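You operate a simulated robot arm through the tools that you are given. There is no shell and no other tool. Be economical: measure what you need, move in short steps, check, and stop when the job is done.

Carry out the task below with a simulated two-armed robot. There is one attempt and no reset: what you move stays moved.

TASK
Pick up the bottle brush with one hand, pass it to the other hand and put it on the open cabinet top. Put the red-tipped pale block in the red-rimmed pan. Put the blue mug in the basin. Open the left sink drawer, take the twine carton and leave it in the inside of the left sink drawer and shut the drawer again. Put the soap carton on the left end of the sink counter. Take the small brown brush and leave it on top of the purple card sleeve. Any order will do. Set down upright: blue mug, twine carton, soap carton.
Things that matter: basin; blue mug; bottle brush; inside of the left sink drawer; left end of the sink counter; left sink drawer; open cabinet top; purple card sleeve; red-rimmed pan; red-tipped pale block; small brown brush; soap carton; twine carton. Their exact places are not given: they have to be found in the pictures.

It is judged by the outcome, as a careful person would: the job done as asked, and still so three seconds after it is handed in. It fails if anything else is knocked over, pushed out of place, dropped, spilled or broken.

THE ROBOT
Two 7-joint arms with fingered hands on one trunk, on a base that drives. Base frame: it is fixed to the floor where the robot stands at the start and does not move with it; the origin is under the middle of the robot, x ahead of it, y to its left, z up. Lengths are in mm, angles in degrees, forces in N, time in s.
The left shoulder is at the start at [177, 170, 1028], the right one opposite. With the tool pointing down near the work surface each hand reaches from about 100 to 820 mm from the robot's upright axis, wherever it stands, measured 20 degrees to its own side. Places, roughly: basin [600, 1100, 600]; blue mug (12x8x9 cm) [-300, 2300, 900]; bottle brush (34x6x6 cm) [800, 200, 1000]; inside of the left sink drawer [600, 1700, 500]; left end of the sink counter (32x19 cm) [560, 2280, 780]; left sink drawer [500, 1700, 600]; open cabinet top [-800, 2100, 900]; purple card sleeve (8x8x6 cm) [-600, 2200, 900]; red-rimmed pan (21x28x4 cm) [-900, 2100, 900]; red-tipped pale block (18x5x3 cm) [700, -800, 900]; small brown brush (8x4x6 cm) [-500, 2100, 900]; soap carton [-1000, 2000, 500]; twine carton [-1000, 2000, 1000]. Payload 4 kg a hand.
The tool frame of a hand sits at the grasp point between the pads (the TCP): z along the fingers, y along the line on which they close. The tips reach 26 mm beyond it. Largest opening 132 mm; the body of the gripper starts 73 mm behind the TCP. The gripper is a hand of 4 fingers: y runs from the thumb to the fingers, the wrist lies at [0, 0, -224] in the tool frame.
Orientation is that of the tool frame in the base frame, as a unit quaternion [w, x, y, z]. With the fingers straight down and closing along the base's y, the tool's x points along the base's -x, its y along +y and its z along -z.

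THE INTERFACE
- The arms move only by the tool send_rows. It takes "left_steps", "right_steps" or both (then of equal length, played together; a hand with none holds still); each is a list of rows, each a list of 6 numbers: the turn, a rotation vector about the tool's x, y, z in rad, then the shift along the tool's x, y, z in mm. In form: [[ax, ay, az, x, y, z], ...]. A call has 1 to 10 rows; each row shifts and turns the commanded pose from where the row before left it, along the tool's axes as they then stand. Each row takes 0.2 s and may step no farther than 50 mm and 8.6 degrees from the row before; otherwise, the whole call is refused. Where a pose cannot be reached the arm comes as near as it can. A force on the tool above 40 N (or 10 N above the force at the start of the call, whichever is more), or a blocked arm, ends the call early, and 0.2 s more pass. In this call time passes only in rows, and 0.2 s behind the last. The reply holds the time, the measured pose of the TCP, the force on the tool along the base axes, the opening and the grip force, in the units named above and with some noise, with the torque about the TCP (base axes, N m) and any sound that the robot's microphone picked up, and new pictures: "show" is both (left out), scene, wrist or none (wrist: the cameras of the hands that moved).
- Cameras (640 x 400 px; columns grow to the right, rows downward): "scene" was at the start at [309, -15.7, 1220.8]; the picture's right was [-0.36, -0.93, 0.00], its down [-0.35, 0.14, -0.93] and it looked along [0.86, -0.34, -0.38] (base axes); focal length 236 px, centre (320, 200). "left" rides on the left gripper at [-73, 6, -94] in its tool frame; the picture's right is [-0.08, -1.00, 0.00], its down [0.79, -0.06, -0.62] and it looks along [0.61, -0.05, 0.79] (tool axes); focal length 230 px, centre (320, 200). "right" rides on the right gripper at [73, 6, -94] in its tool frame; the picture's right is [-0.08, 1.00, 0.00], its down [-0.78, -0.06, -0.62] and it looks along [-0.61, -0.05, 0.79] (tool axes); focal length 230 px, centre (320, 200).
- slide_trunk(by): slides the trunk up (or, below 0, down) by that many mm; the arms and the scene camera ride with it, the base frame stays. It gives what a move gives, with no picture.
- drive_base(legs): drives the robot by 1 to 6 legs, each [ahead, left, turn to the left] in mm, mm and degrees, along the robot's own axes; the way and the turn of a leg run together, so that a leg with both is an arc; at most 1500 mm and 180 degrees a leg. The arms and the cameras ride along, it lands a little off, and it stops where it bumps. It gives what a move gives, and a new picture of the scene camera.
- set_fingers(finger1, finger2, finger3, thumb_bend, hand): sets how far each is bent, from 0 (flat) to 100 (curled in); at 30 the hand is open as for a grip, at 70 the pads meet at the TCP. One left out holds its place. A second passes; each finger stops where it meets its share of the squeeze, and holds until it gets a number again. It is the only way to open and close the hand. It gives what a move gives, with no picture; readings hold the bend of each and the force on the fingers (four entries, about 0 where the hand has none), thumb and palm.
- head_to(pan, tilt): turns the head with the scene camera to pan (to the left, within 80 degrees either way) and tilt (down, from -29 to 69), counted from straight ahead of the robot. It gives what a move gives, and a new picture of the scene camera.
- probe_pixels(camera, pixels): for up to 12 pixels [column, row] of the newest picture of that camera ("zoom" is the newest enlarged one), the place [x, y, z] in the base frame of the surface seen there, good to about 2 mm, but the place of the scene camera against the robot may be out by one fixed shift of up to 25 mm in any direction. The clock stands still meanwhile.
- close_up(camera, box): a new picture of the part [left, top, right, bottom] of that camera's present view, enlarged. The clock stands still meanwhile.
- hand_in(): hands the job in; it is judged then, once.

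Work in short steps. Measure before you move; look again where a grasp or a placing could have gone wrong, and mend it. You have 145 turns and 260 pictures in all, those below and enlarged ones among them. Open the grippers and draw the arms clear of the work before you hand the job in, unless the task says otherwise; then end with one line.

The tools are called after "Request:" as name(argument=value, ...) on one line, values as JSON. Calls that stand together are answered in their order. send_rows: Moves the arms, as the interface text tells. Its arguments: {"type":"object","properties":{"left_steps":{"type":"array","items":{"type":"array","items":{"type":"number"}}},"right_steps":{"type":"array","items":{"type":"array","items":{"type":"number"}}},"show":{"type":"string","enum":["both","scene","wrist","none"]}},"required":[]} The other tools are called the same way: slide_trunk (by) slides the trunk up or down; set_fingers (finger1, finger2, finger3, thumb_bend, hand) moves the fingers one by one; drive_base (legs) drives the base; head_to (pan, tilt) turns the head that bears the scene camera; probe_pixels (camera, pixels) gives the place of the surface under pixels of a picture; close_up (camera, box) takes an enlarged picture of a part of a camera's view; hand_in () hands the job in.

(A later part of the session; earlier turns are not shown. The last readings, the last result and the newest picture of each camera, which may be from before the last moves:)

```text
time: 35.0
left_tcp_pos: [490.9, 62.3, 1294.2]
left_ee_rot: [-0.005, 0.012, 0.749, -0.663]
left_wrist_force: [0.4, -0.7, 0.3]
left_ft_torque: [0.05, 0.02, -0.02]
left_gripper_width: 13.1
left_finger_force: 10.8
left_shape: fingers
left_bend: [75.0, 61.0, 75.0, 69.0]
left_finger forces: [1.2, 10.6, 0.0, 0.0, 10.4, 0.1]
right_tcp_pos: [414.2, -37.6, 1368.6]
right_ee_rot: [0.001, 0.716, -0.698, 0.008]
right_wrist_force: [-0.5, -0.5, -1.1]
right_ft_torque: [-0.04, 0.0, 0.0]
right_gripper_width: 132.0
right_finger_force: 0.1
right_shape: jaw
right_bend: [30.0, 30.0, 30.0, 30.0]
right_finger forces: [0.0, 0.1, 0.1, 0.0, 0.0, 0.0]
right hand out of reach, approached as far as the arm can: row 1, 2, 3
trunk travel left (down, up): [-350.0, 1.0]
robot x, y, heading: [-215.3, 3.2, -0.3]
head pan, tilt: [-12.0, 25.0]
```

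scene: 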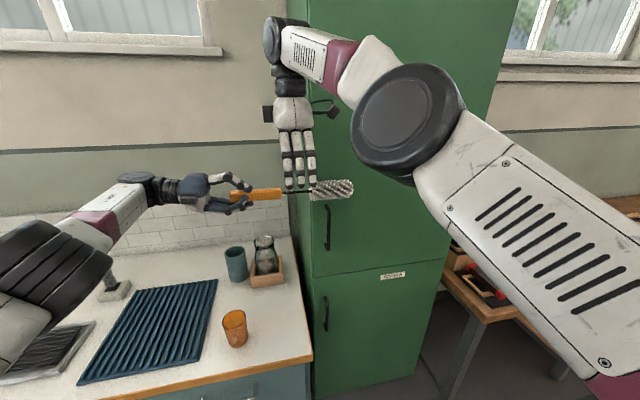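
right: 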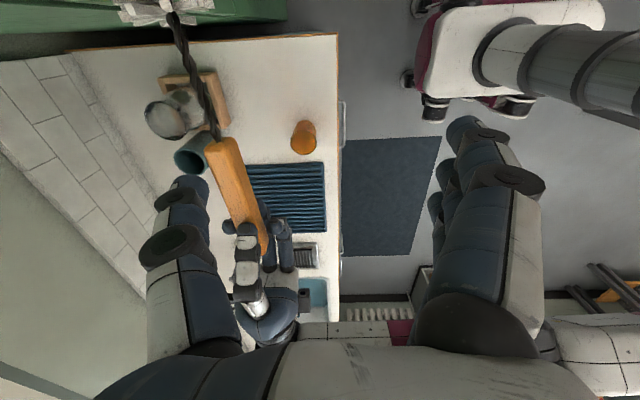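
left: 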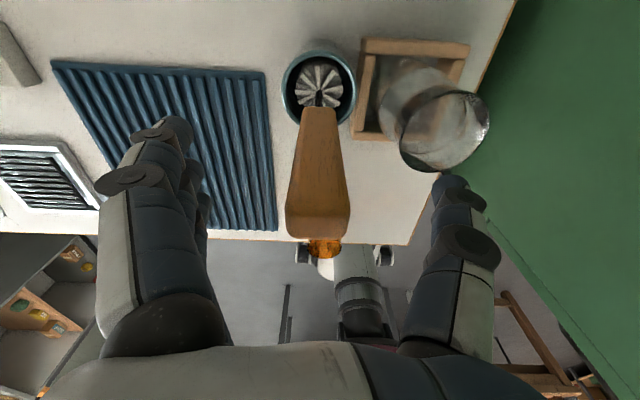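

The right arm is at its reach limit, so I bring the left hand with the brush back by 78 mm and 36 mm to the right instead.

Request:
send_rows(left_steps=[[0, 0, 0, 26, 0, 12], [0, 0, 0, 26, 0, 12], [0, 0, 0, 26, 0, 12]], show="none")

Request:
send_rows(right_steps=[[0, 0, 0, 0, 0, 10]], show="wrist")

Request:
probe_pixels(camera="right", pixels=[[300, 170], [300, 200], [310, 230], [290, 200], [310, 200], [320, 200]])

```text
time: 35.8
left_tcp_pos: [489.3, 38.0, 1287.5]
left_ee_rot: [-0.006, 0.012, 0.749, -0.663]
left_wrist_force: [-0.5, -0.6, -0.4]
left_ft_torque: [0.06, 0.02, 0.03]
left_gripper_width: 13.0
left_finger_force: 11.0
left_shape: fingers
left_bend: [75.0, 61.0, 75.0, 69.0]
left_finger forces: [1.0, 10.7, 0.1, 0.0, 10.4, 0.0]
left hand out of reach, approached as far as the arm can: row 1, 2, 3
right_tcp_pos: [415.2, -40.3, 1369.0]
right_ee_rot: [0.001, 0.715, -0.699, 0.008]
right_wrist_force: [-0.2, -0.4, 0.2]
right_ft_torque: [0.04, 0.01, -0.01]
right_gripper_width: 132.0
right_finger_force: 0.0
right_shape: jaw
right_bend: [30.0, 30.0, 30.0, 30.0]
right_finger forces: [0.1, 0.0, 0.0, 0.0, 0.0, 0.0]
trunk travel left (down, up): [-350.0, 1.0]
robot x, y, heading: [-213.0, 2.0, -0.0]
head pan, tilt: [-12.0, 25.0]
```

```text
time: 36.2
left_tcp_pos: [490.3, 36.7, 1289.2]
left_ee_rot: [-0.007, 0.012, 0.749, -0.663]
left_wrist_force: [-0.1, 0.7, -1.1]
left_ft_torque: [0.06, 0.0, 0.01]
left_gripper_width: 13.2
left_finger_force: 11.5
left_shape: fingers
left_bend: [75.0, 61.0, 75.0, 69.0]
left_finger forces: [1.2, 10.5, 0.0, 0.0, 10.5, 0.1]
right_tcp_pos: [415.5, -40.4, 1359.2]
right_ee_rot: [0.0, 0.716, -0.699, 0.009]
right_wrist_force: [0.2, -0.4, -0.3]
right_ft_torque: [0.01, 0.0, 0.05]
right_gripper_width: 132.1
right_finger_force: 0.3
right_shape: jaw
right_bend: [30.0, 30.0, 30.0, 30.0]
right_finger forces: [0.0, 0.1, 0.0, 0.1, 0.0, 0.0]
trunk travel left (down, up): [-350.0, 1.0]
robot x, y, heading: [-213.4, 1.5, -0.0]
head pan, tilt: [-12.0, 25.0]
```

right: 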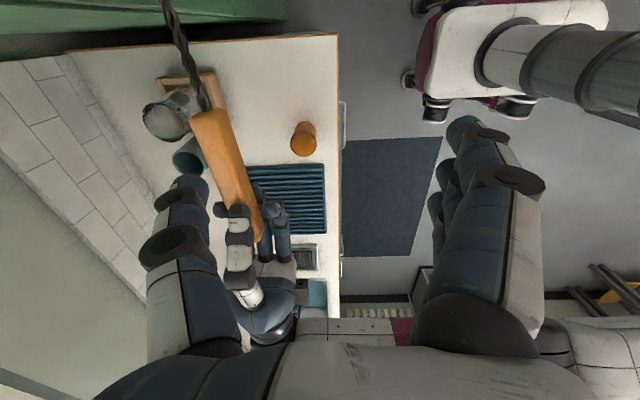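

```text
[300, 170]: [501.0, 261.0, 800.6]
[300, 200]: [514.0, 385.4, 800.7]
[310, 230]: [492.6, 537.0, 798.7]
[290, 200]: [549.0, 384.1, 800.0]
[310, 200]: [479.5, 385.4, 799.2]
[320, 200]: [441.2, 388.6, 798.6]
```

Left can't come nearer. I tilt the right hand 25° forward, which gains reach, then line up on the handle.

Request:
send_rows(right_steps=[[0.145, 0, 0, 0, 0, 0], [0.145, 0, 0, 0, 0, 0], [0.145, 0, 0, 0, 0, 0], [0, 0, 0, -6, -18, 0], [0, 0, 0, -6, -18, 0], [0, 0, 0, 0, 0, 25]], show="both")

```text
time: 37.6
left_tcp_pos: [491.1, 37.1, 1288.4]
left_ee_rot: [-0.008, 0.012, 0.748, -0.663]
left_wrist_force: [0.6, 0.1, -0.8]
left_ft_torque: [0.08, -0.01, -0.03]
left_gripper_width: 13.3
left_finger_force: 10.6
left_shape: fingers
left_bend: [75.0, 61.0, 75.0, 69.0]
left_finger forces: [1.1, 10.5, 0.0, 0.1, 10.4, 0.0]
right_tcp_pos: [460.4, -26.9, 1352.4]
right_ee_rot: [-0.154, 0.698, -0.681, 0.159]
right_wrist_force: [-0.8, 0.4, 0.1]
right_ft_torque: [0.0, -0.01, 0.04]
right_gripper_width: 132.1
right_finger_force: 0.1
right_shape: jaw
right_bend: [30.0, 30.0, 30.0, 30.0]
right_finger forces: [0.0, 0.0, 0.1, 0.1, 0.1, 0.0]
trunk travel left (down, up): [-350.0, 1.0]
robot x, y, heading: [-213.4, 0.5, -0.4]
head pan, tilt: [-12.0, 25.0]
```

scene: 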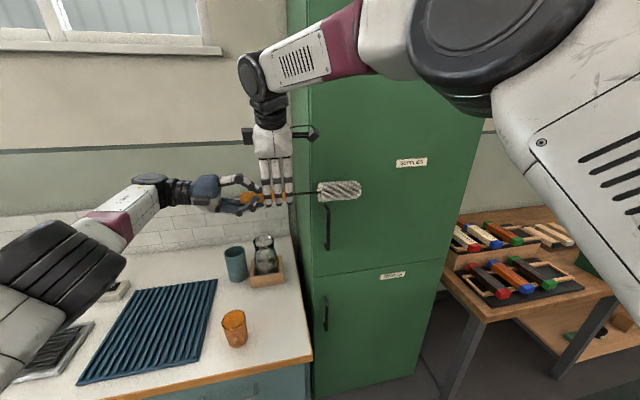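
right: 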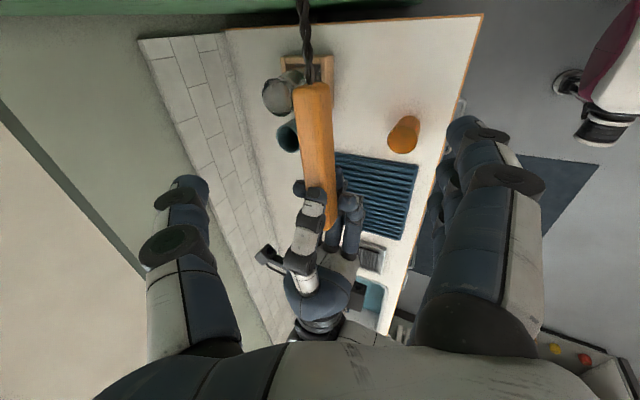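

The handle runs down the view's centre column; probe for depth.

Request:
probe_pixels(camera="right", pixels=[[315, 100], [316, 130], [318, 160], [318, 180], [315, 195], [312, 210]])

```text
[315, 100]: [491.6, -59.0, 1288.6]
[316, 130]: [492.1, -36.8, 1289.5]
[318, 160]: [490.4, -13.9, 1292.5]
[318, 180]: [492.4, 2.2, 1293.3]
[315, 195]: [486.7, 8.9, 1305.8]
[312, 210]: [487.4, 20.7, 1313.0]
```

Handle axis at about (491,-33,1279). I advance 79 mm along the fingers.

Request:
send_rows(right_steps=[[0, 0, 0, 6, 3, 25], [0, 0, 0, 0, 0, 27], [0, 0, 0, 0, 0, 27]], show="both")

```text
time: 38.4
left_tcp_pos: [490.6, 37.0, 1286.4]
left_ee_rot: [-0.007, 0.012, 0.749, -0.662]
left_wrist_force: [-0.7, -0.8, -1.6]
left_ft_torque: [0.09, 0.02, -0.02]
left_gripper_width: 13.1
left_finger_force: 11.0
left_shape: fingers
left_bend: [75.0, 61.0, 75.0, 69.0]
left_finger forces: [1.1, 10.6, 0.0, 0.1, 10.4, 0.0]
right_tcp_pos: [492.6, -33.5, 1279.4]
right_ee_rot: [-0.153, 0.699, -0.68, 0.159]
right_wrist_force: [0.0, -0.6, 0.3]
right_ft_torque: [0.03, 0.0, 0.0]
right_gripper_width: 132.2
right_finger_force: 0.0
right_shape: jaw
right_bend: [30.0, 30.0, 30.0, 30.0]
right_finger forces: [0.1, 0.0, 0.1, 0.0, 0.0, 0.1]
trunk travel left (down, up): [-350.0, 1.0]
robot x, y, heading: [-217.4, -2.7, 0.0]
head pan, tilt: [-12.0, 25.0]
```

scene: 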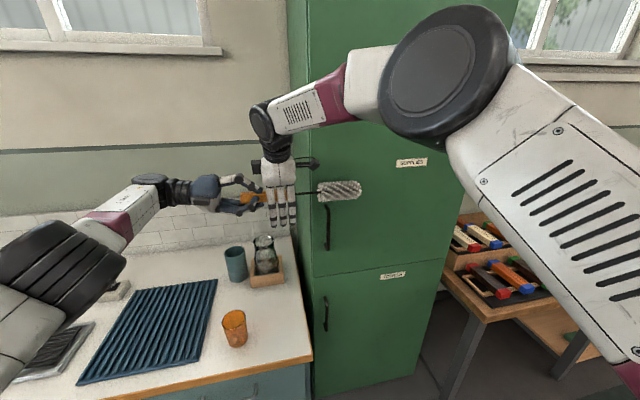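
right: 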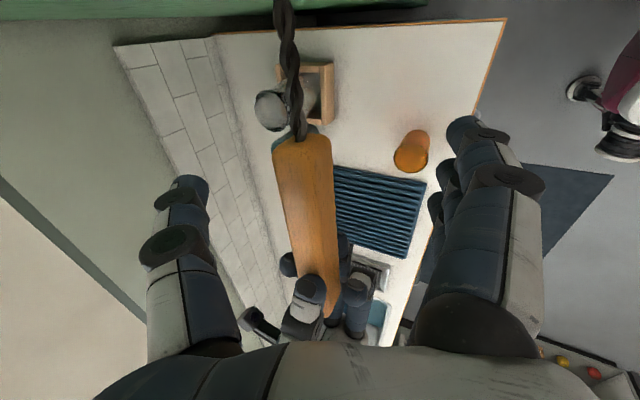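

The handle lies between the right fingers with the left fingertips clear. I close the right hand, then open the left.

Request:
set_fingers(hand="right", finger1=75, finger2=75, finger3=75, thumb_bend=75)

```text
time: 39.4
left_tcp_pos: [490.4, 37.2, 1290.1]
left_ee_rot: [-0.007, 0.013, 0.749, -0.663]
left_wrist_force: [-3.1, 2.9, 5.4]
left_ft_torque: [-0.25, 0.06, -0.12]
left_gripper_width: 13.4
left_finger_force: 14.3
left_shape: fingers
left_bend: [75.0, 61.0, 75.0, 69.0]
left_finger forces: [3.0, 9.1, 0.0, 0.0, 16.2, 0.0]
right_tcp_pos: [490.9, -33.0, 1279.8]
right_ee_rot: [-0.153, 0.698, -0.681, 0.159]
right_wrist_force: [3.1, -3.4, -6.2]
right_ft_torque: [-0.13, -0.07, -0.03]
right_gripper_width: 18.2
right_finger_force: 15.7
right_shape: fingers
right_bend: [73.0, 73.0, 72.0, 69.0]
right_finger forces: [5.2, 5.7, 7.0, 0.1, 14.4, 0.0]
trunk travel left (down, up): [-350.0, 1.0]
robot x, y, heading: [-211.7, 2.3, 0.1]
head pan, tilt: [-12.0, 25.0]
```

All right fingers grip (≈15 N). Open the left hand and withdraw it along its axis.

Request:
set_fingers(hand="left", finger1=30, finger2=30, finger3=30, thumb_bend=30)

Request:
send_rows(left_steps=[[0, 0, 0, 0, 0, -40], [0, 0, 0, 0, 0, -40], [0, 0, 0, 0, 0, -40], [0, 0, 0, 0, 0, -40]], show="scene")

```text
time: 40.4
left_tcp_pos: [489.5, 37.6, 1289.1]
left_ee_rot: [-0.007, 0.013, 0.749, -0.663]
left_wrist_force: [-0.1, 0.3, -0.1]
left_ft_torque: [0.0, -0.02, 0.0]
left_gripper_width: 135.8
left_finger_force: 0.0
left_shape: fingers
left_bend: [30.0, 30.0, 30.0, 30.0]
left_finger forces: [0.0, 0.0, 0.1, 0.1, 0.0, 0.0]
right_tcp_pos: [489.7, -33.8, 1279.2]
right_ee_rot: [-0.153, 0.699, -0.68, 0.159]
right_wrist_force: [-0.4, -0.7, -1.3]
right_ft_torque: [0.01, -0.02, -0.01]
right_gripper_width: 9.6
right_finger_force: 6.1
right_shape: fingers
right_bend: [74.0, 74.0, 74.0, 73.0]
right_finger forces: [2.1, 2.0, 1.8, 0.0, 5.2, 0.1]
trunk travel left (down, up): [-350.0, 1.0]
robot x, y, heading: [-217.8, 4.7, -0.2]
head pan, tilt: [-12.0, 25.0]
```

```text
time: 41.4
left_tcp_pos: [465.1, 200.9, 1310.6]
left_ee_rot: [-0.005, 0.011, 0.748, -0.664]
left_wrist_force: [-0.5, -0.3, 0.6]
left_ft_torque: [-0.05, 0.01, -0.04]
left_gripper_width: 135.7
left_finger_force: 0.1
left_shape: fingers
left_bend: [30.0, 30.0, 30.0, 30.0]
left_finger forces: [0.1, 0.1, 0.0, 0.1, 0.0, 0.0]
left hand out of reach, approached as far as the arm can: row 2, 3, 4
right_tcp_pos: [488.9, -30.3, 1279.5]
right_ee_rot: [-0.153, 0.699, -0.68, 0.16]
right_wrist_force: [-0.1, -0.8, -1.1]
right_ft_torque: [0.0, 0.02, -0.04]
right_gripper_width: 9.7
right_finger_force: 5.2
right_shape: fingers
right_bend: [74.0, 74.0, 74.0, 73.0]
right_finger forces: [2.1, 1.9, 1.7, 0.1, 5.2, 0.0]
trunk travel left (down, up): [-350.0, 1.0]
robot x, y, heading: [-213.8, 1.6, -0.1]
head pan, tilt: [-12.0, 25.0]
```

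scene: 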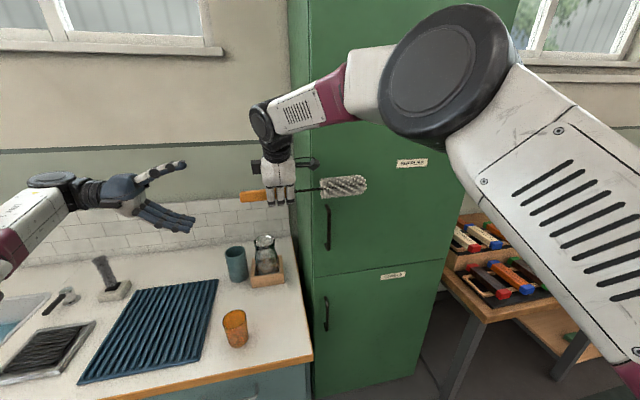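

Handover done. I tighten the right grip, and look at the bench at the right for the red-tipped pale block.

Request:
set_fingers(hand="right", finger1=82, finger2=82, finger3=82, thumb_bend=80)

Request:
head_to(pan=-35, tilt=25)

Request:
drive_base(legs=[[-150, 0, 0], [0, -800, 0]])

```text
time: 42.4
left_tcp_pos: [465.7, 198.2, 1310.6]
left_ee_rot: [-0.005, 0.011, 0.749, -0.662]
left_wrist_force: [0.1, 0.2, -0.2]
left_ft_torque: [0.03, 0.0, -0.01]
left_gripper_width: 135.8
left_finger_force: 0.1
left_shape: fingers
left_bend: [30.0, 30.0, 30.0, 30.0]
left_finger forces: [0.0, 0.0, 0.1, 0.0, 0.1, 0.0]
right_tcp_pos: [490.5, -33.6, 1280.0]
right_ee_rot: [-0.154, 0.699, -0.68, 0.158]
right_wrist_force: [-0.5, -0.2, -0.5]
right_ft_torque: [0.01, 0.03, -0.02]
right_gripper_width: 11.2
right_finger_force: 1.0
right_shape: fingers
right_bend: [82.0, 78.0, 82.0, 75.0]
right_finger forces: [0.9, 0.1, 0.0, 0.1, 0.1, 0.0]
trunk travel left (down, up): [-350.0, 1.0]
robot x, y, heading: [-214.0, 0.3, 0.1]
head pan, tilt: [-12.0, 25.0]
```

```text
time: 43.3
left_tcp_pos: [465.6, 198.2, 1310.7]
left_ee_rot: [-0.006, 0.012, 0.749, -0.662]
left_wrist_force: [-0.5, 0.3, -0.3]
left_ft_torque: [-0.01, 0.02, -0.03]
left_gripper_width: 135.8
left_finger_force: 0.0
left_shape: fingers
left_bend: [30.0, 30.0, 30.0, 30.0]
left_finger forces: [0.0, 0.0, 0.0, 0.0, 0.0, 0.0]
right_tcp_pos: [490.6, -33.4, 1280.4]
right_ee_rot: [-0.153, 0.699, -0.681, 0.159]
right_wrist_force: [0.0, 0.5, -1.6]
right_ft_torque: [0.02, 0.02, 0.02]
right_gripper_width: 11.0
right_finger_force: 0.9
right_shape: fingers
right_bend: [82.0, 78.0, 82.0, 75.0]
right_finger forces: [1.0, 0.0, 0.1, 0.0, 0.2, 0.0]
trunk travel left (down, up): [-350.0, 1.0]
robot x, y, heading: [-213.4, 2.4, -0.0]
head pan, tilt: [-35.0, 25.0]
```

scene: 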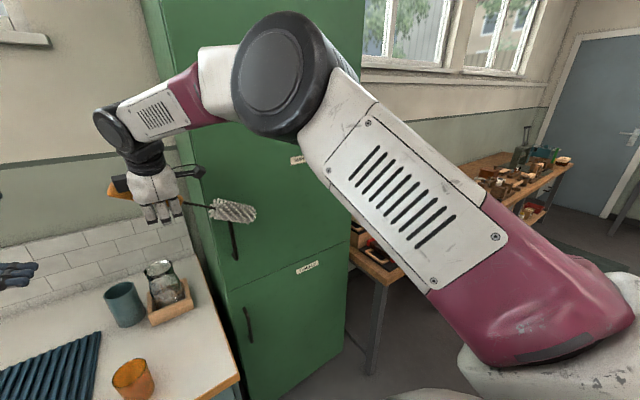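

```text
time: 51.7
left_tcp_pos: [315.1, -609.6, 1309.8]
left_ee_rot: [-0.008, 0.013, 0.749, -0.662]
left_wrist_force: [-0.2, 0.6, 0.0]
left_ft_torque: [-0.02, 0.01, -0.02]
left_gripper_width: 135.8
left_finger_force: 0.1
left_shape: fingers
left_bend: [30.0, 30.0, 30.0, 30.0]
left_finger forces: [0.1, 0.2, 0.0, 0.1, 0.0, 0.1]
right_tcp_pos: [339.0, -839.9, 1280.1]
right_ee_rot: [-0.152, 0.697, -0.683, 0.159]
right_wrist_force: [0.8, -0.4, -1.0]
right_ft_torque: [0.02, -0.03, 0.0]
right_gripper_width: 11.1
right_finger_force: 0.3
right_shape: fingers
right_bend: [82.0, 78.0, 82.0, 75.0]
right_finger forces: [0.8, 0.1, 0.0, 0.0, 0.1, 0.1]
trunk travel left (down, up): [-350.0, 1.0]
robot x, y, heading: [-367.5, -803.0, -0.3]
head pan, tilt: [-35.0, 25.0]
```

scene: 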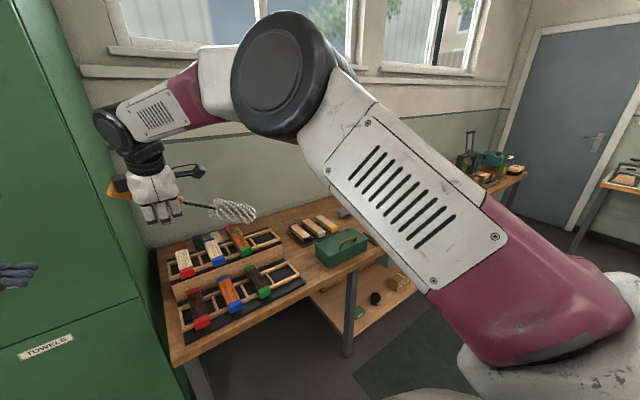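

The right grip force reads near zero, so I inspect the hand with close-ups.

Request:
close_up(camera="right", box=[0, 0, 640, 400])

Request:
close_up(camera="scene", box=[80, 120, 280, 245])

```text
1.00 times, centred on (320, 200) of right (not enlarged: the box is as wide or as high as the picture)
```

zoom: 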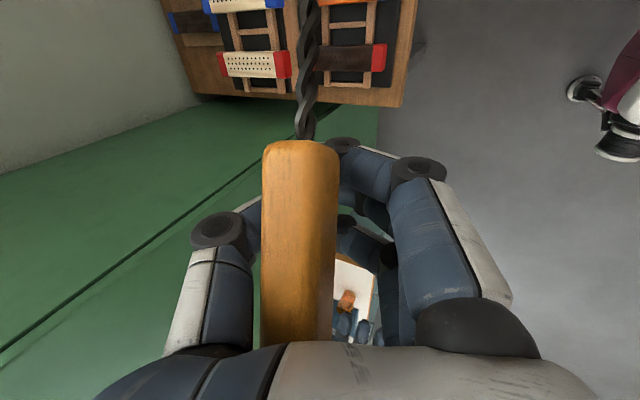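

```text
3.20 times, centred on (180, 182) of scene
```

zoom: 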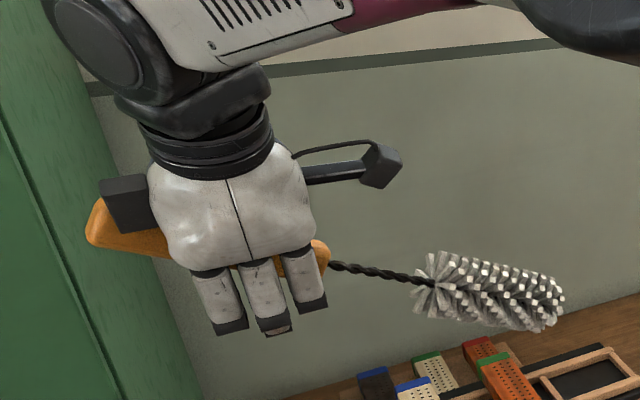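

The handle slipped up against the palm and is caged by the curled fingers. I curl further to secure it in a power grasp.

Request:
set_fingers(hand="right", finger1=100, finger2=100, finger3=100, thumb_bend=80)

Request:
close_up(camera="right", box=[80, 0, 560, 400])

```text
time: 52.7
left_tcp_pos: [314.6, -609.2, 1310.4]
left_ee_rot: [-0.007, 0.014, 0.749, -0.662]
left_wrist_force: [-0.4, 0.1, -0.1]
left_ft_torque: [-0.02, -0.02, -0.01]
left_gripper_width: 135.9
left_finger_force: 0.1
left_shape: fingers
left_bend: [30.0, 30.0, 30.0, 30.0]
left_finger forces: [0.0, 0.0, 0.0, 0.1, 0.0, 0.0]
right_tcp_pos: [337.4, -839.9, 1280.5]
right_ee_rot: [-0.153, 0.697, -0.682, 0.159]
right_wrist_force: [-0.4, -0.2, -1.0]
right_ft_torque: [0.01, -0.04, 0.0]
right_gripper_width: 36.7
right_finger_force: 1.2
right_shape: fingers
right_bend: [100.0, 78.0, 100.0, 75.0]
right_finger forces: [1.0, 0.0, 0.1, 0.1, 0.3, 0.1]
trunk travel left (down, up): [-350.0, 1.0]
robot x, y, heading: [-366.2, -801.5, -0.6]
head pan, tilt: [-35.0, 25.0]
```

```text
1.00 times, centred on (320, 200) of right (not enlarged: the box is as wide or as high as the picture)
```

zoom: 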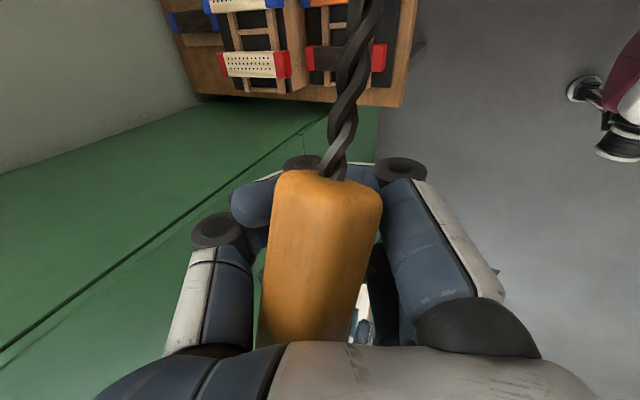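

The brush is held captive in the curled hand; I'll keep it there. Now the red-tipped pale block: look closer at the rack near (185,265).

Request:
close_up(camera="scene", box=[140, 215, 320, 345])

Request:
probe_pixels(camera="scene", pixels=[[181, 253], [185, 265], [189, 272], [215, 250], [180, 290], [165, 335], [195, 352], [260, 320], [300, 210], [250, 290]])

```text
3.08 times, centred on (230, 280) of scene
```

zoom: 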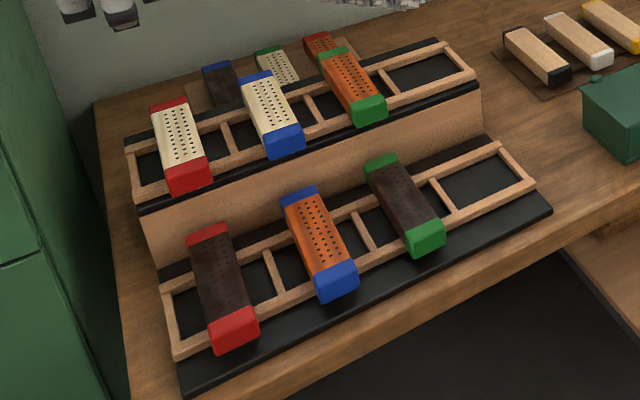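

```text
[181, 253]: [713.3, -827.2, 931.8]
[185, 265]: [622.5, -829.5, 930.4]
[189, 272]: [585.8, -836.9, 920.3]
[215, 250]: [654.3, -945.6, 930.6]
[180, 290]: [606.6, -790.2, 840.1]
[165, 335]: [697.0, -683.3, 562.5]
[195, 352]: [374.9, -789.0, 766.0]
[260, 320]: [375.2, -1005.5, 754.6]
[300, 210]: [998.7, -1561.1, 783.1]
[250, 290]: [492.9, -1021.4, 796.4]
```

The pale red-tipped block lies flat, top z≈931, about x 570–750, y≈-846 (bias-corrected). I turn the left hand down again and move the right hand with the brush off to the right.

Request:
send_rows(left_steps=[[-0.145, 0, 0, 0, 0, 0], [-0.145, 0, 0, 0, 0, 0], [-0.145, 0, 0, 0, 0, 0], [-0.145, 0, 0, 0, 0, 0], [-0.145, 0, 0, 0, 0, 0], [-0.145, 0, 0, 0, 0, 0], [-0.145, 0, 0, 0, 0, 0], [-0.145, 0, 0, 0, 0, 0], [-0.145, 0, 0, 0, 0, 0], [-0.145, 0, 0, 0, 0, 0]], right_steps=[[0, 0, 0, 12, 0, 0], [0, 0, 0, 22, 0, 0], [0, 0, 0, 28, 0, 0], [0, 0, 0, 28, 0, 0], [0, 0, 0, 28, 0, 0], [0, 0, 0, 28, 0, 0], [0, 0, 0, 28, 0, 0], [0, 0, 0, 22, 0, 0], [0, 0, 0, 12, 0, 0], [0, 0, 0, 0, 0, 0]], show="none")

Request:
drive_base(legs=[[0, -180, 0], [400, 0, 0]])

Request:
head_to(pan=10, tilt=38)

```text
time: 54.9
left_tcp_pos: [314.3, -609.3, 1311.1]
left_ee_rot: [0.004, 0.016, 1.0, 0.002]
left_wrist_force: [0.1, -0.3, 0.7]
left_ft_torque: [-0.01, 0.0, 0.01]
left_gripper_width: 135.7
left_finger_force: 0.2
left_shape: fingers
left_bend: [30.0, 30.0, 30.0, 30.0]
left_finger forces: [0.0, 0.0, 0.1, 0.0, 0.0, 0.0]
right_tcp_pos: [342.7, -1049.1, 1283.0]
right_ee_rot: [-0.153, 0.697, -0.683, 0.16]
right_wrist_force: [-0.1, 0.3, -0.1]
right_ft_torque: [0.03, -0.04, -0.02]
right_gripper_width: 36.8
right_finger_force: 0.6
right_shape: fingers
right_bend: [100.0, 78.0, 100.0, 75.0]
right_finger forces: [0.9, 0.0, 0.0, 0.0, 0.3, 0.1]
trunk travel left (down, up): [-350.0, 1.0]
robot x, y, heading: [-366.6, -802.8, -0.2]
head pan, tilt: [-35.0, 25.0]
```

```text
time: 59.2
left_tcp_pos: [712.9, -791.5, 1310.5]
left_ee_rot: [0.004, 0.018, 1.0, 0.001]
left_wrist_force: [-0.5, 1.6, -1.0]
left_ft_torque: [0.0, 0.01, -0.02]
left_gripper_width: 135.7
left_finger_force: 0.1
left_shape: fingers
left_bend: [30.0, 30.0, 30.0, 30.0]
left_finger forces: [0.0, 0.1, 0.1, 0.0, 0.0, 0.1]
right_tcp_pos: [740.3, -1231.8, 1283.9]
right_ee_rot: [-0.153, 0.696, -0.684, 0.16]
right_wrist_force: [-0.1, 0.0, -1.3]
right_ft_torque: [0.04, -0.02, 0.02]
right_gripper_width: 36.8
right_finger_force: 0.8
right_shape: fingers
right_bend: [100.0, 78.0, 100.0, 75.0]
right_finger forces: [1.0, 0.0, 0.0, 0.0, 0.4, 0.1]
trunk travel left (down, up): [-350.0, 1.0]
robot x, y, heading: [27.9, -981.8, -0.3]
head pan, tilt: [-35.0, 25.0]
```

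scene: 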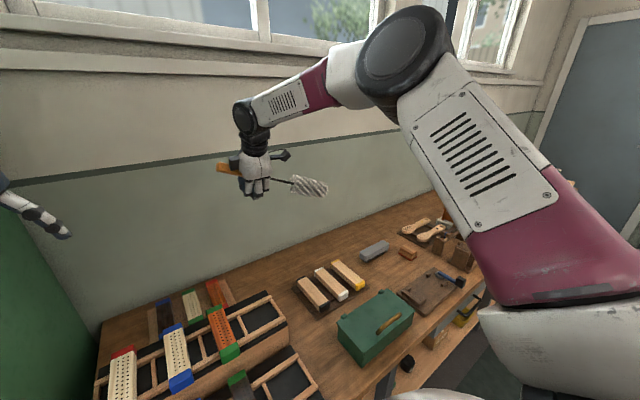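

```text
time: 60.3
left_tcp_pos: [712.5, -791.3, 1310.6]
left_ee_rot: [0.002, 0.018, 1.0, 0.001]
left_wrist_force: [-0.2, -1.1, 0.2]
left_ft_torque: [0.01, -0.01, 0.02]
left_gripper_width: 135.9
left_finger_force: 0.1
left_shape: fingers
left_bend: [30.0, 30.0, 30.0, 30.0]
left_finger forces: [0.0, 0.0, 0.0, 0.0, 0.0, 0.1]
right_tcp_pos: [739.1, -1231.7, 1282.2]
right_ee_rot: [-0.153, 0.695, -0.684, 0.16]
right_wrist_force: [0.9, 0.3, -1.0]
right_ft_torque: [0.01, -0.03, -0.02]
right_gripper_width: 36.6
right_finger_force: 0.6
right_shape: fingers
right_bend: [100.0, 78.0, 100.0, 75.0]
right_finger forces: [1.0, 0.0, 0.1, 0.0, 0.3, 0.0]
trunk travel left (down, up): [-350.0, 1.0]
robot x, y, heading: [30.7, -980.9, -0.8]
head pan, tilt: [10.0, 38.0]
```

scene: 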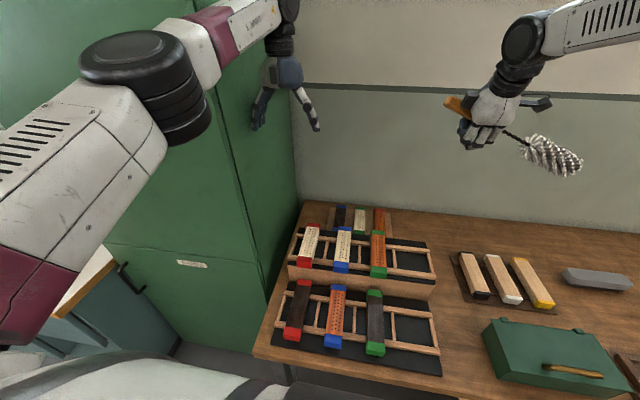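

Now probe the block and the cupboard's side wall in this view.

Request:
probe_pixels(camera="scene", pixels=[[309, 229], [307, 245], [303, 262], [294, 255], [240, 250], [260, 290], [343, 245], [325, 245]])

Request:
probe_pixels(camera="left", pixels=[[320, 60]])

Request:
close_up(camera="left", box=[0, 0, 640, 400])

```text
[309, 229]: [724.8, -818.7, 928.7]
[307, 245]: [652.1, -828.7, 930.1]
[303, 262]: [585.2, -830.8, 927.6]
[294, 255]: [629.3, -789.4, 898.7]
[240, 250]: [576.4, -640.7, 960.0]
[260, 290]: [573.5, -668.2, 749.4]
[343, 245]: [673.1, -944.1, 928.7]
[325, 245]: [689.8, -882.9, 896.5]
```

```text
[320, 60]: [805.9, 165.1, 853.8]
```

```text
1.00 times, centred on (320, 200) of left (not enlarged: the box is as wide or as high as the picture)
```

zoom: 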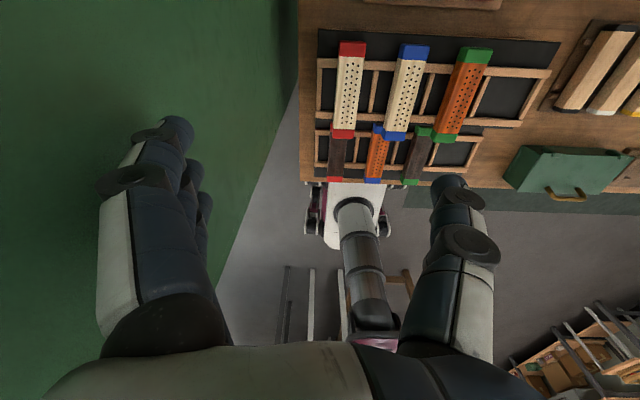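

The left wrist camera sees the block at (347,90); probe it precisely.

Request:
probe_pixels(camera="zoom", pixels=[[352, 48], [348, 70], [348, 90], [346, 110], [343, 133], [340, 90], [356, 90], [300, 60], [330, 50], [290, 30]])

```text
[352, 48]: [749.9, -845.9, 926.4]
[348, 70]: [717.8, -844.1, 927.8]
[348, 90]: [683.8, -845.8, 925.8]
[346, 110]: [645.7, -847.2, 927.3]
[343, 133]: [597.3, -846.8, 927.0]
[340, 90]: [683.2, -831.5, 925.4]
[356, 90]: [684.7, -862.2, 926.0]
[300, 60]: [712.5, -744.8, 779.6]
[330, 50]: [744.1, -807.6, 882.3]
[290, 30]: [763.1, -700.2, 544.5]
```

Block centre (672,-846.5), top z 927. I preset the left fingers narrower, lower the trunk 200 mm, and move above it.

Request:
set_fingers(hand="left", finger1=44, finger2=44, finger3=44, thumb_bend=44)

Request:
slide_trunk(by=-200)

Request:
send_rows(left_steps=[[0, 0, 0, 20, -28, 0], [0, 0, 0, 20, -27, 0], [0, 0, 0, 0, 0, 40], [0, 0, 0, 0, 0, 40], [0, 0, 0, 0, 0, 30]], show="both")

```text
time: 61.3
left_tcp_pos: [712.5, -791.8, 1310.8]
left_ee_rot: [0.004, 0.017, 1.0, 0.001]
left_wrist_force: [0.2, 0.1, 0.0]
left_ft_torque: [0.04, 0.01, 0.01]
left_gripper_width: 91.5
left_finger_force: 0.0
left_shape: fingers
left_bend: [44.0, 44.0, 44.0, 44.0]
left_finger forces: [0.1, 0.1, 0.0, 0.1, 0.0, 0.0]
right_tcp_pos: [738.7, -1230.6, 1282.5]
right_ee_rot: [-0.152, 0.696, -0.683, 0.16]
right_wrist_force: [-0.4, -0.2, -0.7]
right_ft_torque: [0.04, -0.01, 0.03]
right_gripper_width: 36.9
right_finger_force: 1.1
right_shape: fingers
right_bend: [100.0, 78.0, 100.0, 75.0]
right_finger forces: [1.0, 0.1, 0.0, 0.0, 0.3, 0.1]
trunk travel left (down, up): [-350.0, 1.0]
robot x, y, heading: [28.0, -980.2, -0.5]
head pan, tilt: [10.0, 38.0]
```

```text
time: 63.5
left_tcp_pos: [695.1, -822.7, 1129.9]
left_ee_rot: [0.015, 0.027, 0.999, 0.013]
left_wrist_force: [0.4, 0.1, 0.4]
left_ft_torque: [0.01, 0.01, 0.01]
left_gripper_width: 91.1
left_finger_force: 0.1
left_shape: fingers
left_bend: [44.0, 44.0, 44.0, 44.0]
left_finger forces: [0.0, 0.0, 0.1, 0.0, 0.0, 0.0]
right_tcp_pos: [725.2, -1251.4, 1088.9]
right_ee_rot: [-0.165, 0.693, -0.684, 0.158]
right_wrist_force: [-0.4, 0.5, -1.4]
right_ft_torque: [0.01, -0.02, 0.0]
right_gripper_width: 37.0
right_finger_force: 1.0
right_shape: fingers
right_bend: [100.0, 78.0, 100.0, 75.0]
right_finger forces: [1.1, 0.1, 0.0, 0.1, 0.4, 0.1]
trunk travel left (down, up): [-150.0, 201.0]
robot x, y, heading: [29.3, -982.9, -0.7]
head pan, tilt: [10.0, 38.0]
```

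```text
time: 64.7
left_tcp_pos: [662.5, -852.8, 1008.3]
left_ee_rot: [0.01, 0.016, 1.0, 0.004]
left_wrist_force: [-0.2, 0.1, 0.3]
left_ft_torque: [-0.01, 0.01, -0.02]
left_gripper_width: 91.1
left_finger_force: 0.0
left_shape: fingers
left_bend: [44.0, 44.0, 44.0, 44.0]
left_finger forces: [0.0, 0.0, 0.0, 0.0, 0.1, 0.1]
right_tcp_pos: [729.4, -1237.2, 1088.2]
right_ee_rot: [-0.158, 0.695, -0.683, 0.162]
right_wrist_force: [0.5, 0.4, -0.7]
right_ft_torque: [0.03, -0.04, 0.02]
right_gripper_width: 36.3
right_finger_force: 0.6
right_shape: fingers
right_bend: [100.0, 78.0, 100.0, 75.0]
right_finger forces: [1.0, 0.0, 0.0, 0.1, 0.3, 0.3]
trunk travel left (down, up): [-150.0, 201.0]
robot x, y, heading: [28.2, -985.0, -0.5]
head pan, tilt: [10.0, 38.0]
```

scene: 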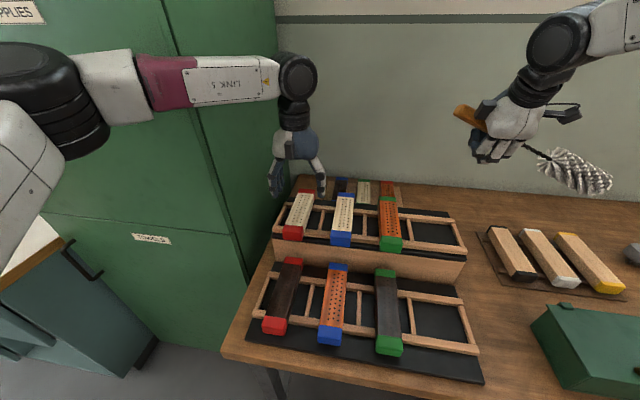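
left: 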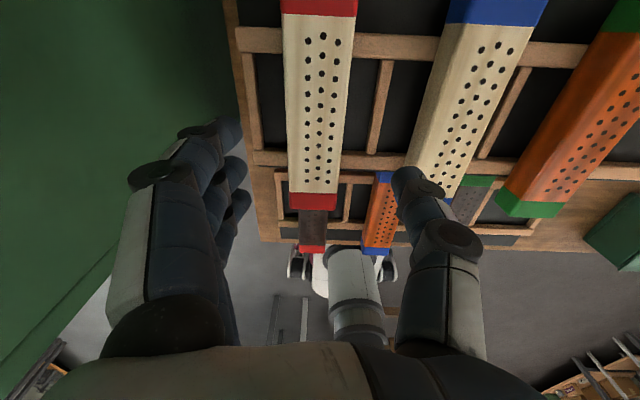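

Aligned within ~10 mm; correct and descend to z≈923.

Request:
send_rows(left_steps=[[0, 0, 0, -10, 6, 20], [0, 0, 0, 0, 0, 30], [0, 0, 0, 0, 0, 25], [0, 0, 0, 0, 0, 10]], show="wrist")

```text
time: 65.7
left_tcp_pos: [671.0, -850.6, 932.8]
left_ee_rot: [0.017, 0.019, 1.0, 0.004]
left_wrist_force: [-0.3, -0.5, -0.8]
left_ft_torque: [0.01, 0.04, -0.02]
left_gripper_width: 91.1
left_finger_force: 0.0
left_shape: fingers
left_bend: [44.0, 44.0, 44.0, 44.0]
left_finger forces: [0.0, 0.0, 0.0, 0.0, 0.0, 0.0]
right_tcp_pos: [722.8, -1241.3, 1093.1]
right_ee_rot: [-0.162, 0.693, -0.683, 0.163]
right_wrist_force: [0.0, 0.4, -0.3]
right_ft_torque: [0.07, 0.0, -0.01]
right_gripper_width: 36.8
right_finger_force: 0.6
right_shape: fingers
right_bend: [100.0, 78.0, 100.0, 75.0]
right_finger forces: [1.0, 0.1, 0.0, 0.0, 0.2, 0.1]
trunk travel left (down, up): [-150.0, 201.0]
robot x, y, heading: [30.1, -980.9, -0.6]
head pan, tilt: [10.0, 38.0]
```

left: 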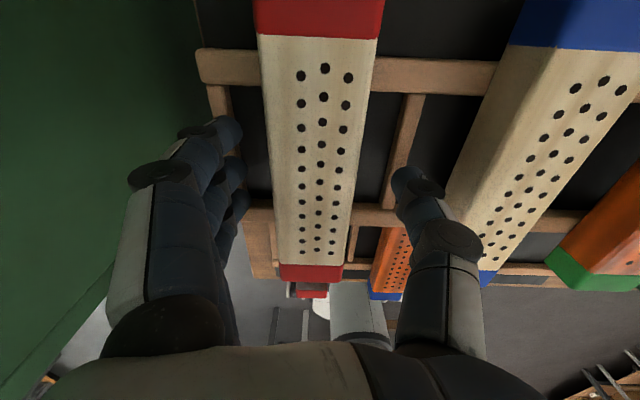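

Lower 9 mm more and close on the block.

Request:
send_rows(left_steps=[[0, 0, 0, 0, 3, 9]], show="none")

Request:
set_fingers(hand="left", finger1=72, finger2=72, finger3=72, thumb_bend=72)

Request:
close_up(camera="left", box=[0, 0, 640, 400])

```text
time: 66.3
left_tcp_pos: [670.9, -853.3, 925.7]
left_ee_rot: [0.019, 0.025, 1.0, 0.002]
left_wrist_force: [1.2, -0.3, -0.1]
left_ft_torque: [-0.02, -0.02, 0.01]
left_gripper_width: 91.2
left_finger_force: 0.2
left_shape: fingers
left_bend: [44.0, 44.0, 44.0, 44.0]
left_finger forces: [0.1, 0.1, 0.1, 0.0, 0.0, 0.0]
right_tcp_pos: [722.6, -1240.9, 1088.6]
right_ee_rot: [-0.16, 0.694, -0.683, 0.162]
right_wrist_force: [-0.4, -0.5, -0.1]
right_ft_torque: [0.05, -0.03, 0.04]
right_gripper_width: 36.9
right_finger_force: 0.6
right_shape: fingers
right_bend: [100.0, 78.0, 100.0, 75.0]
right_finger forces: [1.1, 0.0, 0.0, 0.1, 0.3, 0.2]
trunk travel left (down, up): [-150.0, 201.0]
robot x, y, heading: [26.1, -981.6, -0.3]
head pan, tilt: [10.0, 38.0]
stopped in row 1 (left hand): the arm was blocked; the commanded pose is now the measured one
```

```text
time: 67.3
left_tcp_pos: [669.9, -852.4, 924.4]
left_ee_rot: [0.018, 0.023, 1.0, 0.005]
left_wrist_force: [1.6, -0.9, 2.3]
left_ft_torque: [-0.15, -0.05, 0.03]
left_gripper_width: 47.9
left_finger_force: 21.6
left_shape: fingers
left_bend: [60.0, 60.0, 60.0, 62.0]
left_finger forces: [7.4, 7.2, 7.1, 0.0, 22.4, 0.1]
right_tcp_pos: [723.9, -1241.3, 1091.2]
right_ee_rot: [-0.162, 0.693, -0.684, 0.162]
right_wrist_force: [-0.5, -0.2, -1.1]
right_ft_torque: [0.01, -0.02, -0.05]
right_gripper_width: 36.9
right_finger_force: 0.4
right_shape: fingers
right_bend: [100.0, 78.0, 100.0, 75.0]
right_finger forces: [0.9, 0.0, 0.0, 0.0, 0.3, 0.2]
trunk travel left (down, up): [-150.0, 201.0]
robot x, y, heading: [30.1, -985.0, -0.5]
head pan, tilt: [10.0, 38.0]
```

```text
1.00 times, centred on (320, 200) of left (not enlarged: the box is as wide or as high as the picture)
```

zoom: 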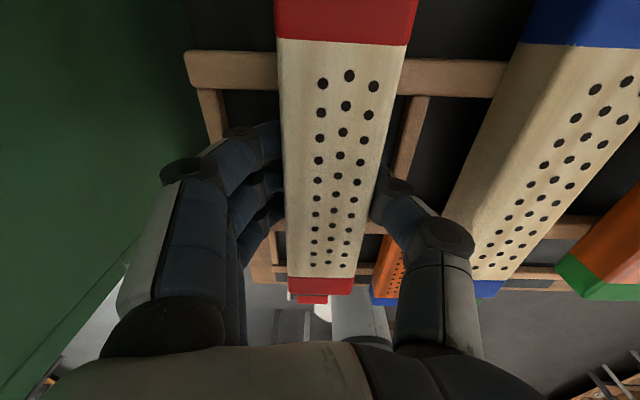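

The block is gripped at ~22 N. Lift via trunk 150 mm, then back away.

Request:
slide_trunk(by=150)

Request:
drive_base(legs=[[-600, 0, 0]])

```text
time: 69.0
left_tcp_pos: [684.1, -841.4, 1061.1]
left_ee_rot: [0.008, 0.022, 1.0, 0.0]
left_wrist_force: [-1.0, 0.6, -1.4]
left_ft_torque: [0.01, 0.02, 0.0]
left_gripper_width: 47.8
left_finger_force: 21.7
left_shape: fingers
left_bend: [61.0, 61.0, 61.0, 62.0]
left_finger forces: [7.3, 7.2, 7.2, 0.0, 21.8, 0.1]
right_tcp_pos: [740.6, -1232.4, 1231.8]
right_ee_rot: [-0.153, 0.696, -0.684, 0.159]
right_wrist_force: [0.2, -0.1, -0.8]
right_ft_torque: [0.04, -0.03, 0.0]
right_gripper_width: 36.4
right_finger_force: 0.5
right_shape: fingers
right_bend: [100.0, 78.0, 100.0, 75.0]
right_finger forces: [1.0, 0.1, 0.1, 0.0, 0.3, 0.2]
trunk travel left (down, up): [-300.0, 51.0]
robot x, y, heading: [28.2, -981.3, -0.8]
head pan, tilt: [10.0, 38.0]
```

```text
time: 72.4
left_tcp_pos: [77.9, -831.9, 1062.2]
left_ee_rot: [0.008, 0.017, 1.0, 0.001]
left_wrist_force: [-0.7, -0.9, -1.6]
left_ft_torque: [0.01, 0.03, 0.02]
left_gripper_width: 47.6
left_finger_force: 21.6
left_shape: fingers
left_bend: [61.0, 61.0, 61.0, 62.0]
left_finger forces: [7.4, 7.2, 7.1, 0.0, 21.7, 0.0]
right_tcp_pos: [135.7, -1223.5, 1231.9]
right_ee_rot: [-0.153, 0.698, -0.681, 0.159]
right_wrist_force: [-1.3, 0.4, -0.2]
right_ft_torque: [0.01, -0.05, -0.02]
right_gripper_width: 36.7
right_finger_force: 0.1
right_shape: fingers
right_bend: [100.0, 78.0, 100.0, 75.0]
right_finger forces: [1.0, 0.1, 0.1, 0.0, 0.3, 0.1]
trunk travel left (down, up): [-300.0, 51.0]
robot x, y, heading: [-572.5, -975.3, -0.0]
head pan, tilt: [10.0, 38.0]
```

scene: 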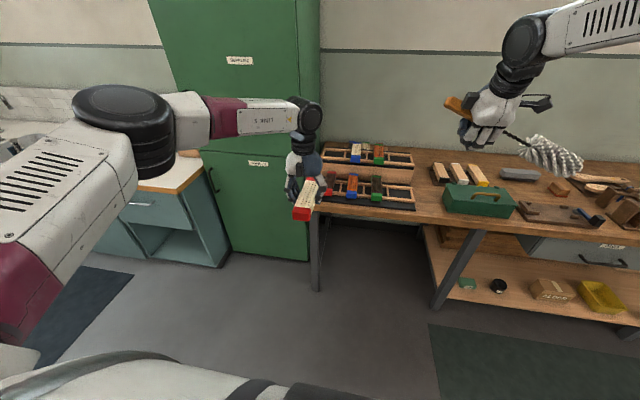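

Turn 90° left and drive toward the cabinet side, then look.

Request:
drive_base(legs=[[0, 0, 90], [1300, 0, 0]])

Request:
head_to(pan=0, tilt=25)

```text
time: 82.9
left_tcp_pos: [-796.5, 966.6, 1061.0]
left_ee_rot: [-0.006, 0.712, -0.703, -0.007]
left_wrist_force: [-0.1, -0.4, -1.7]
left_ft_torque: [-0.01, -0.01, -0.02]
left_gripper_width: 47.7
left_finger_force: 20.8
left_shape: fingers
left_bend: [61.0, 61.0, 61.0, 62.0]
left_finger forces: [7.0, 7.0, 7.0, 0.0, 21.1, 0.1]
right_tcp_pos: [-410.3, 1042.4, 1232.7]
right_ee_rot: [-0.22, 0.975, 0.034, 0.0]
right_wrist_force: [-0.6, 0.2, -1.3]
right_ft_torque: [0.0, 0.06, 0.0]
right_gripper_width: 36.4
right_finger_force: 0.2
right_shape: fingers
right_bend: [100.0, 78.0, 100.0, 75.0]
right_finger forces: [0.9, 0.1, 0.0, 0.0, 0.2, 0.1]
trunk travel left (down, up): [-300.0, 51.0]
robot x, y, heading: [-623.2, 319.9, 92.4]
head pan, tilt: [10.0, 38.0]
```

scene: 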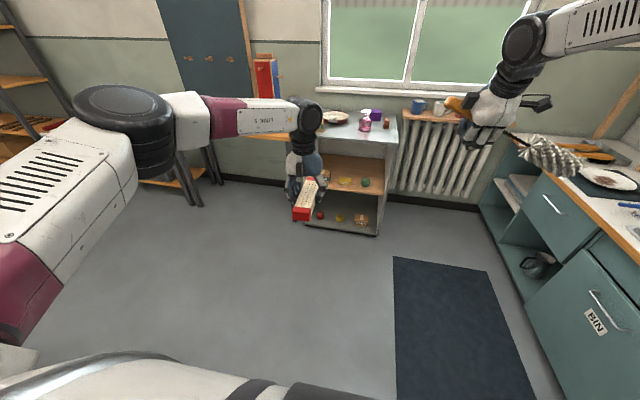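

```text
time: 83.6
left_tcp_pos: [-797.2, 967.4, 1061.9]
left_ee_rot: [-0.005, 0.711, -0.703, -0.005]
left_wrist_force: [-0.1, -0.4, -1.8]
left_ft_torque: [0.0, -0.02, 0.0]
left_gripper_width: 48.0
left_finger_force: 21.5
left_shape: fingers
left_bend: [61.0, 61.0, 61.0, 62.0]
left_finger forces: [7.0, 7.1, 7.1, 0.0, 21.1, 0.1]
right_tcp_pos: [-408.7, 1042.6, 1232.3]
right_ee_rot: [-0.221, 0.975, 0.034, 0.001]
right_wrist_force: [-0.6, 0.2, -0.1]
right_ft_torque: [0.04, 0.03, 0.0]
right_gripper_width: 36.8
right_finger_force: 0.0
right_shape: fingers
right_bend: [100.0, 78.0, 100.0, 75.0]
right_finger forces: [0.9, 0.1, 0.0, 0.0, 0.2, 0.1]
trunk travel left (down, up): [-300.0, 51.0]
robot x, y, heading: [-621.0, 321.1, 92.3]
head pan, tilt: [0.0, 25.0]
```

scene: 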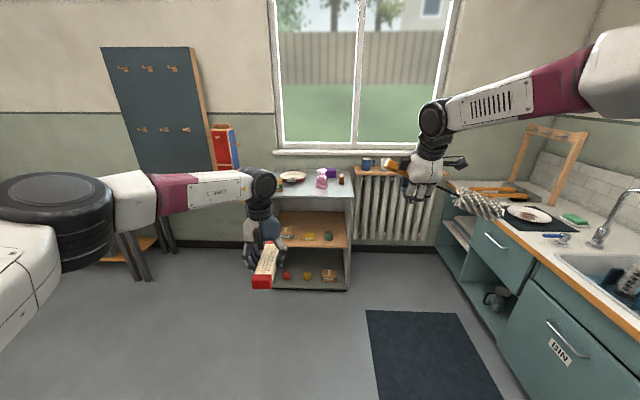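

Measure cabinet geometry from here.

Request:
probe_pixels(camera="scene", pixels=[[330, 193], [348, 200], [293, 176], [348, 170], [355, 280], [322, 180], [332, 174], [341, 180], [366, 163], [385, 175], [300, 240], [270, 235]])

Request:
close_up(camera="scene", box=[270, 145, 430, 290])

```text
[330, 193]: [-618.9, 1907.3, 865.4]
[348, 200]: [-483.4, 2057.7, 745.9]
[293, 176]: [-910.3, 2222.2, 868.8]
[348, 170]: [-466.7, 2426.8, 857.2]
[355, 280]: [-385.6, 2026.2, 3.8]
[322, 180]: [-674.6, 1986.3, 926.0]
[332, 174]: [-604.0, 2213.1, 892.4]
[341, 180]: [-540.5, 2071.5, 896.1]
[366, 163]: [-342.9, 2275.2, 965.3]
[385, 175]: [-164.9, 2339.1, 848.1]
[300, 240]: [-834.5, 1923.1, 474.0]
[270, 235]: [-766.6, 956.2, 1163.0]
```

```text
2.76 times, centred on (350, 218) of scene
```

zoom: 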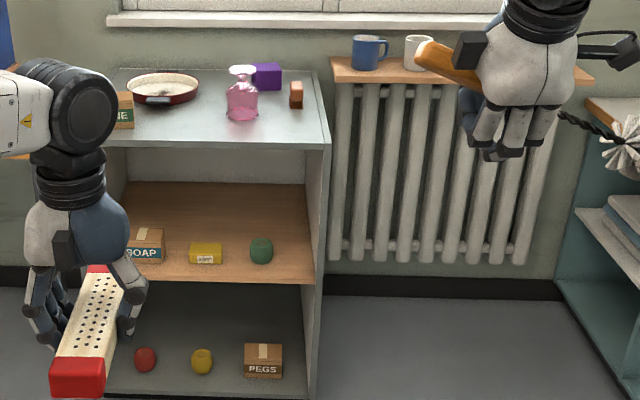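

Drive to about (-740,1250) squarely facing the cabinet.

Request:
drive_base(legs=[[900, 100, -2.3]])

Request:
head_to(pan=0, tilt=40)

```text
time: 88.3
left_tcp_pos: [-890.9, 1860.2, 1063.2]
left_ee_rot: [0.006, -0.696, 0.718, 0.005]
left_wrist_force: [-0.5, 0.2, -2.7]
left_ft_torque: [0.0, -0.02, 0.01]
left_gripper_width: 47.8
left_finger_force: 20.9
left_shape: fingers
left_bend: [61.0, 61.0, 61.0, 62.0]
left_finger forces: [7.0, 7.2, 7.0, 0.0, 21.1, 0.0]
right_tcp_pos: [-502.1, 1921.5, 1232.3]
right_ee_rot: [-0.221, 0.975, 0.014, 0.004]
right_wrist_force: [0.3, -0.2, -1.3]
right_ft_torque: [0.03, 0.05, -0.01]
right_gripper_width: 36.9
right_finger_force: 0.3
right_shape: fingers
right_bend: [100.0, 78.0, 100.0, 75.0]
right_finger forces: [1.0, 0.0, 0.0, 0.0, 0.3, 0.1]
trunk travel left (down, up): [-300.0, 51.0]
robot x, y, heading: [-743.6, 1209.1, 90.2]
head pan, tilt: [0.0, 25.0]
```

scene: 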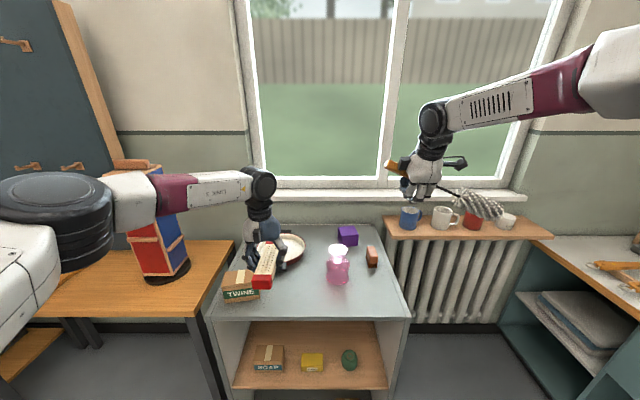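

```text
time: 89.1
left_tcp_pos: [-890.8, 1861.3, 1061.5]
left_ee_rot: [0.005, -0.696, 0.718, 0.006]
left_wrist_force: [0.1, 0.1, -0.8]
left_ft_torque: [-0.02, 0.02, 0.03]
left_gripper_width: 47.7
left_finger_force: 20.7
left_shape: fingers
left_bend: [61.0, 61.0, 61.0, 62.0]
left_finger forces: [7.1, 7.1, 6.9, 0.0, 21.1, 0.0]
right_tcp_pos: [-501.3, 1921.5, 1232.7]
right_ee_rot: [-0.221, 0.975, 0.014, 0.005]
right_wrist_force: [0.0, 0.0, -0.4]
right_ft_torque: [0.05, 0.03, -0.02]
right_gripper_width: 37.0
right_finger_force: 0.3
right_shape: fingers
right_bend: [100.0, 78.0, 100.0, 75.0]
right_finger forces: [1.0, 0.1, 0.0, 0.0, 0.2, 0.1]
trunk travel left (down, up): [-300.0, 51.0]
robot x, y, heading: [-742.6, 1210.6, 90.1]
head pan, tilt: [0.0, 40.0]
```

scene: 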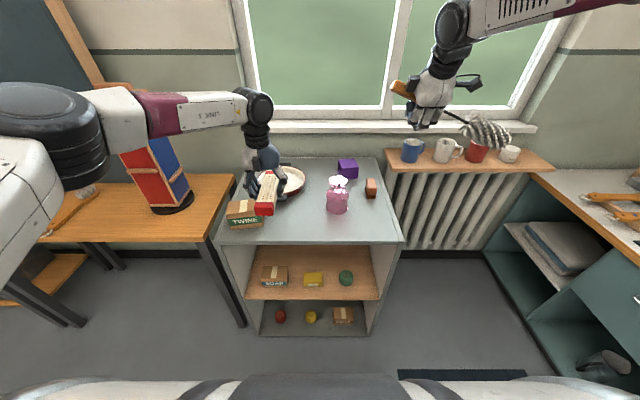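

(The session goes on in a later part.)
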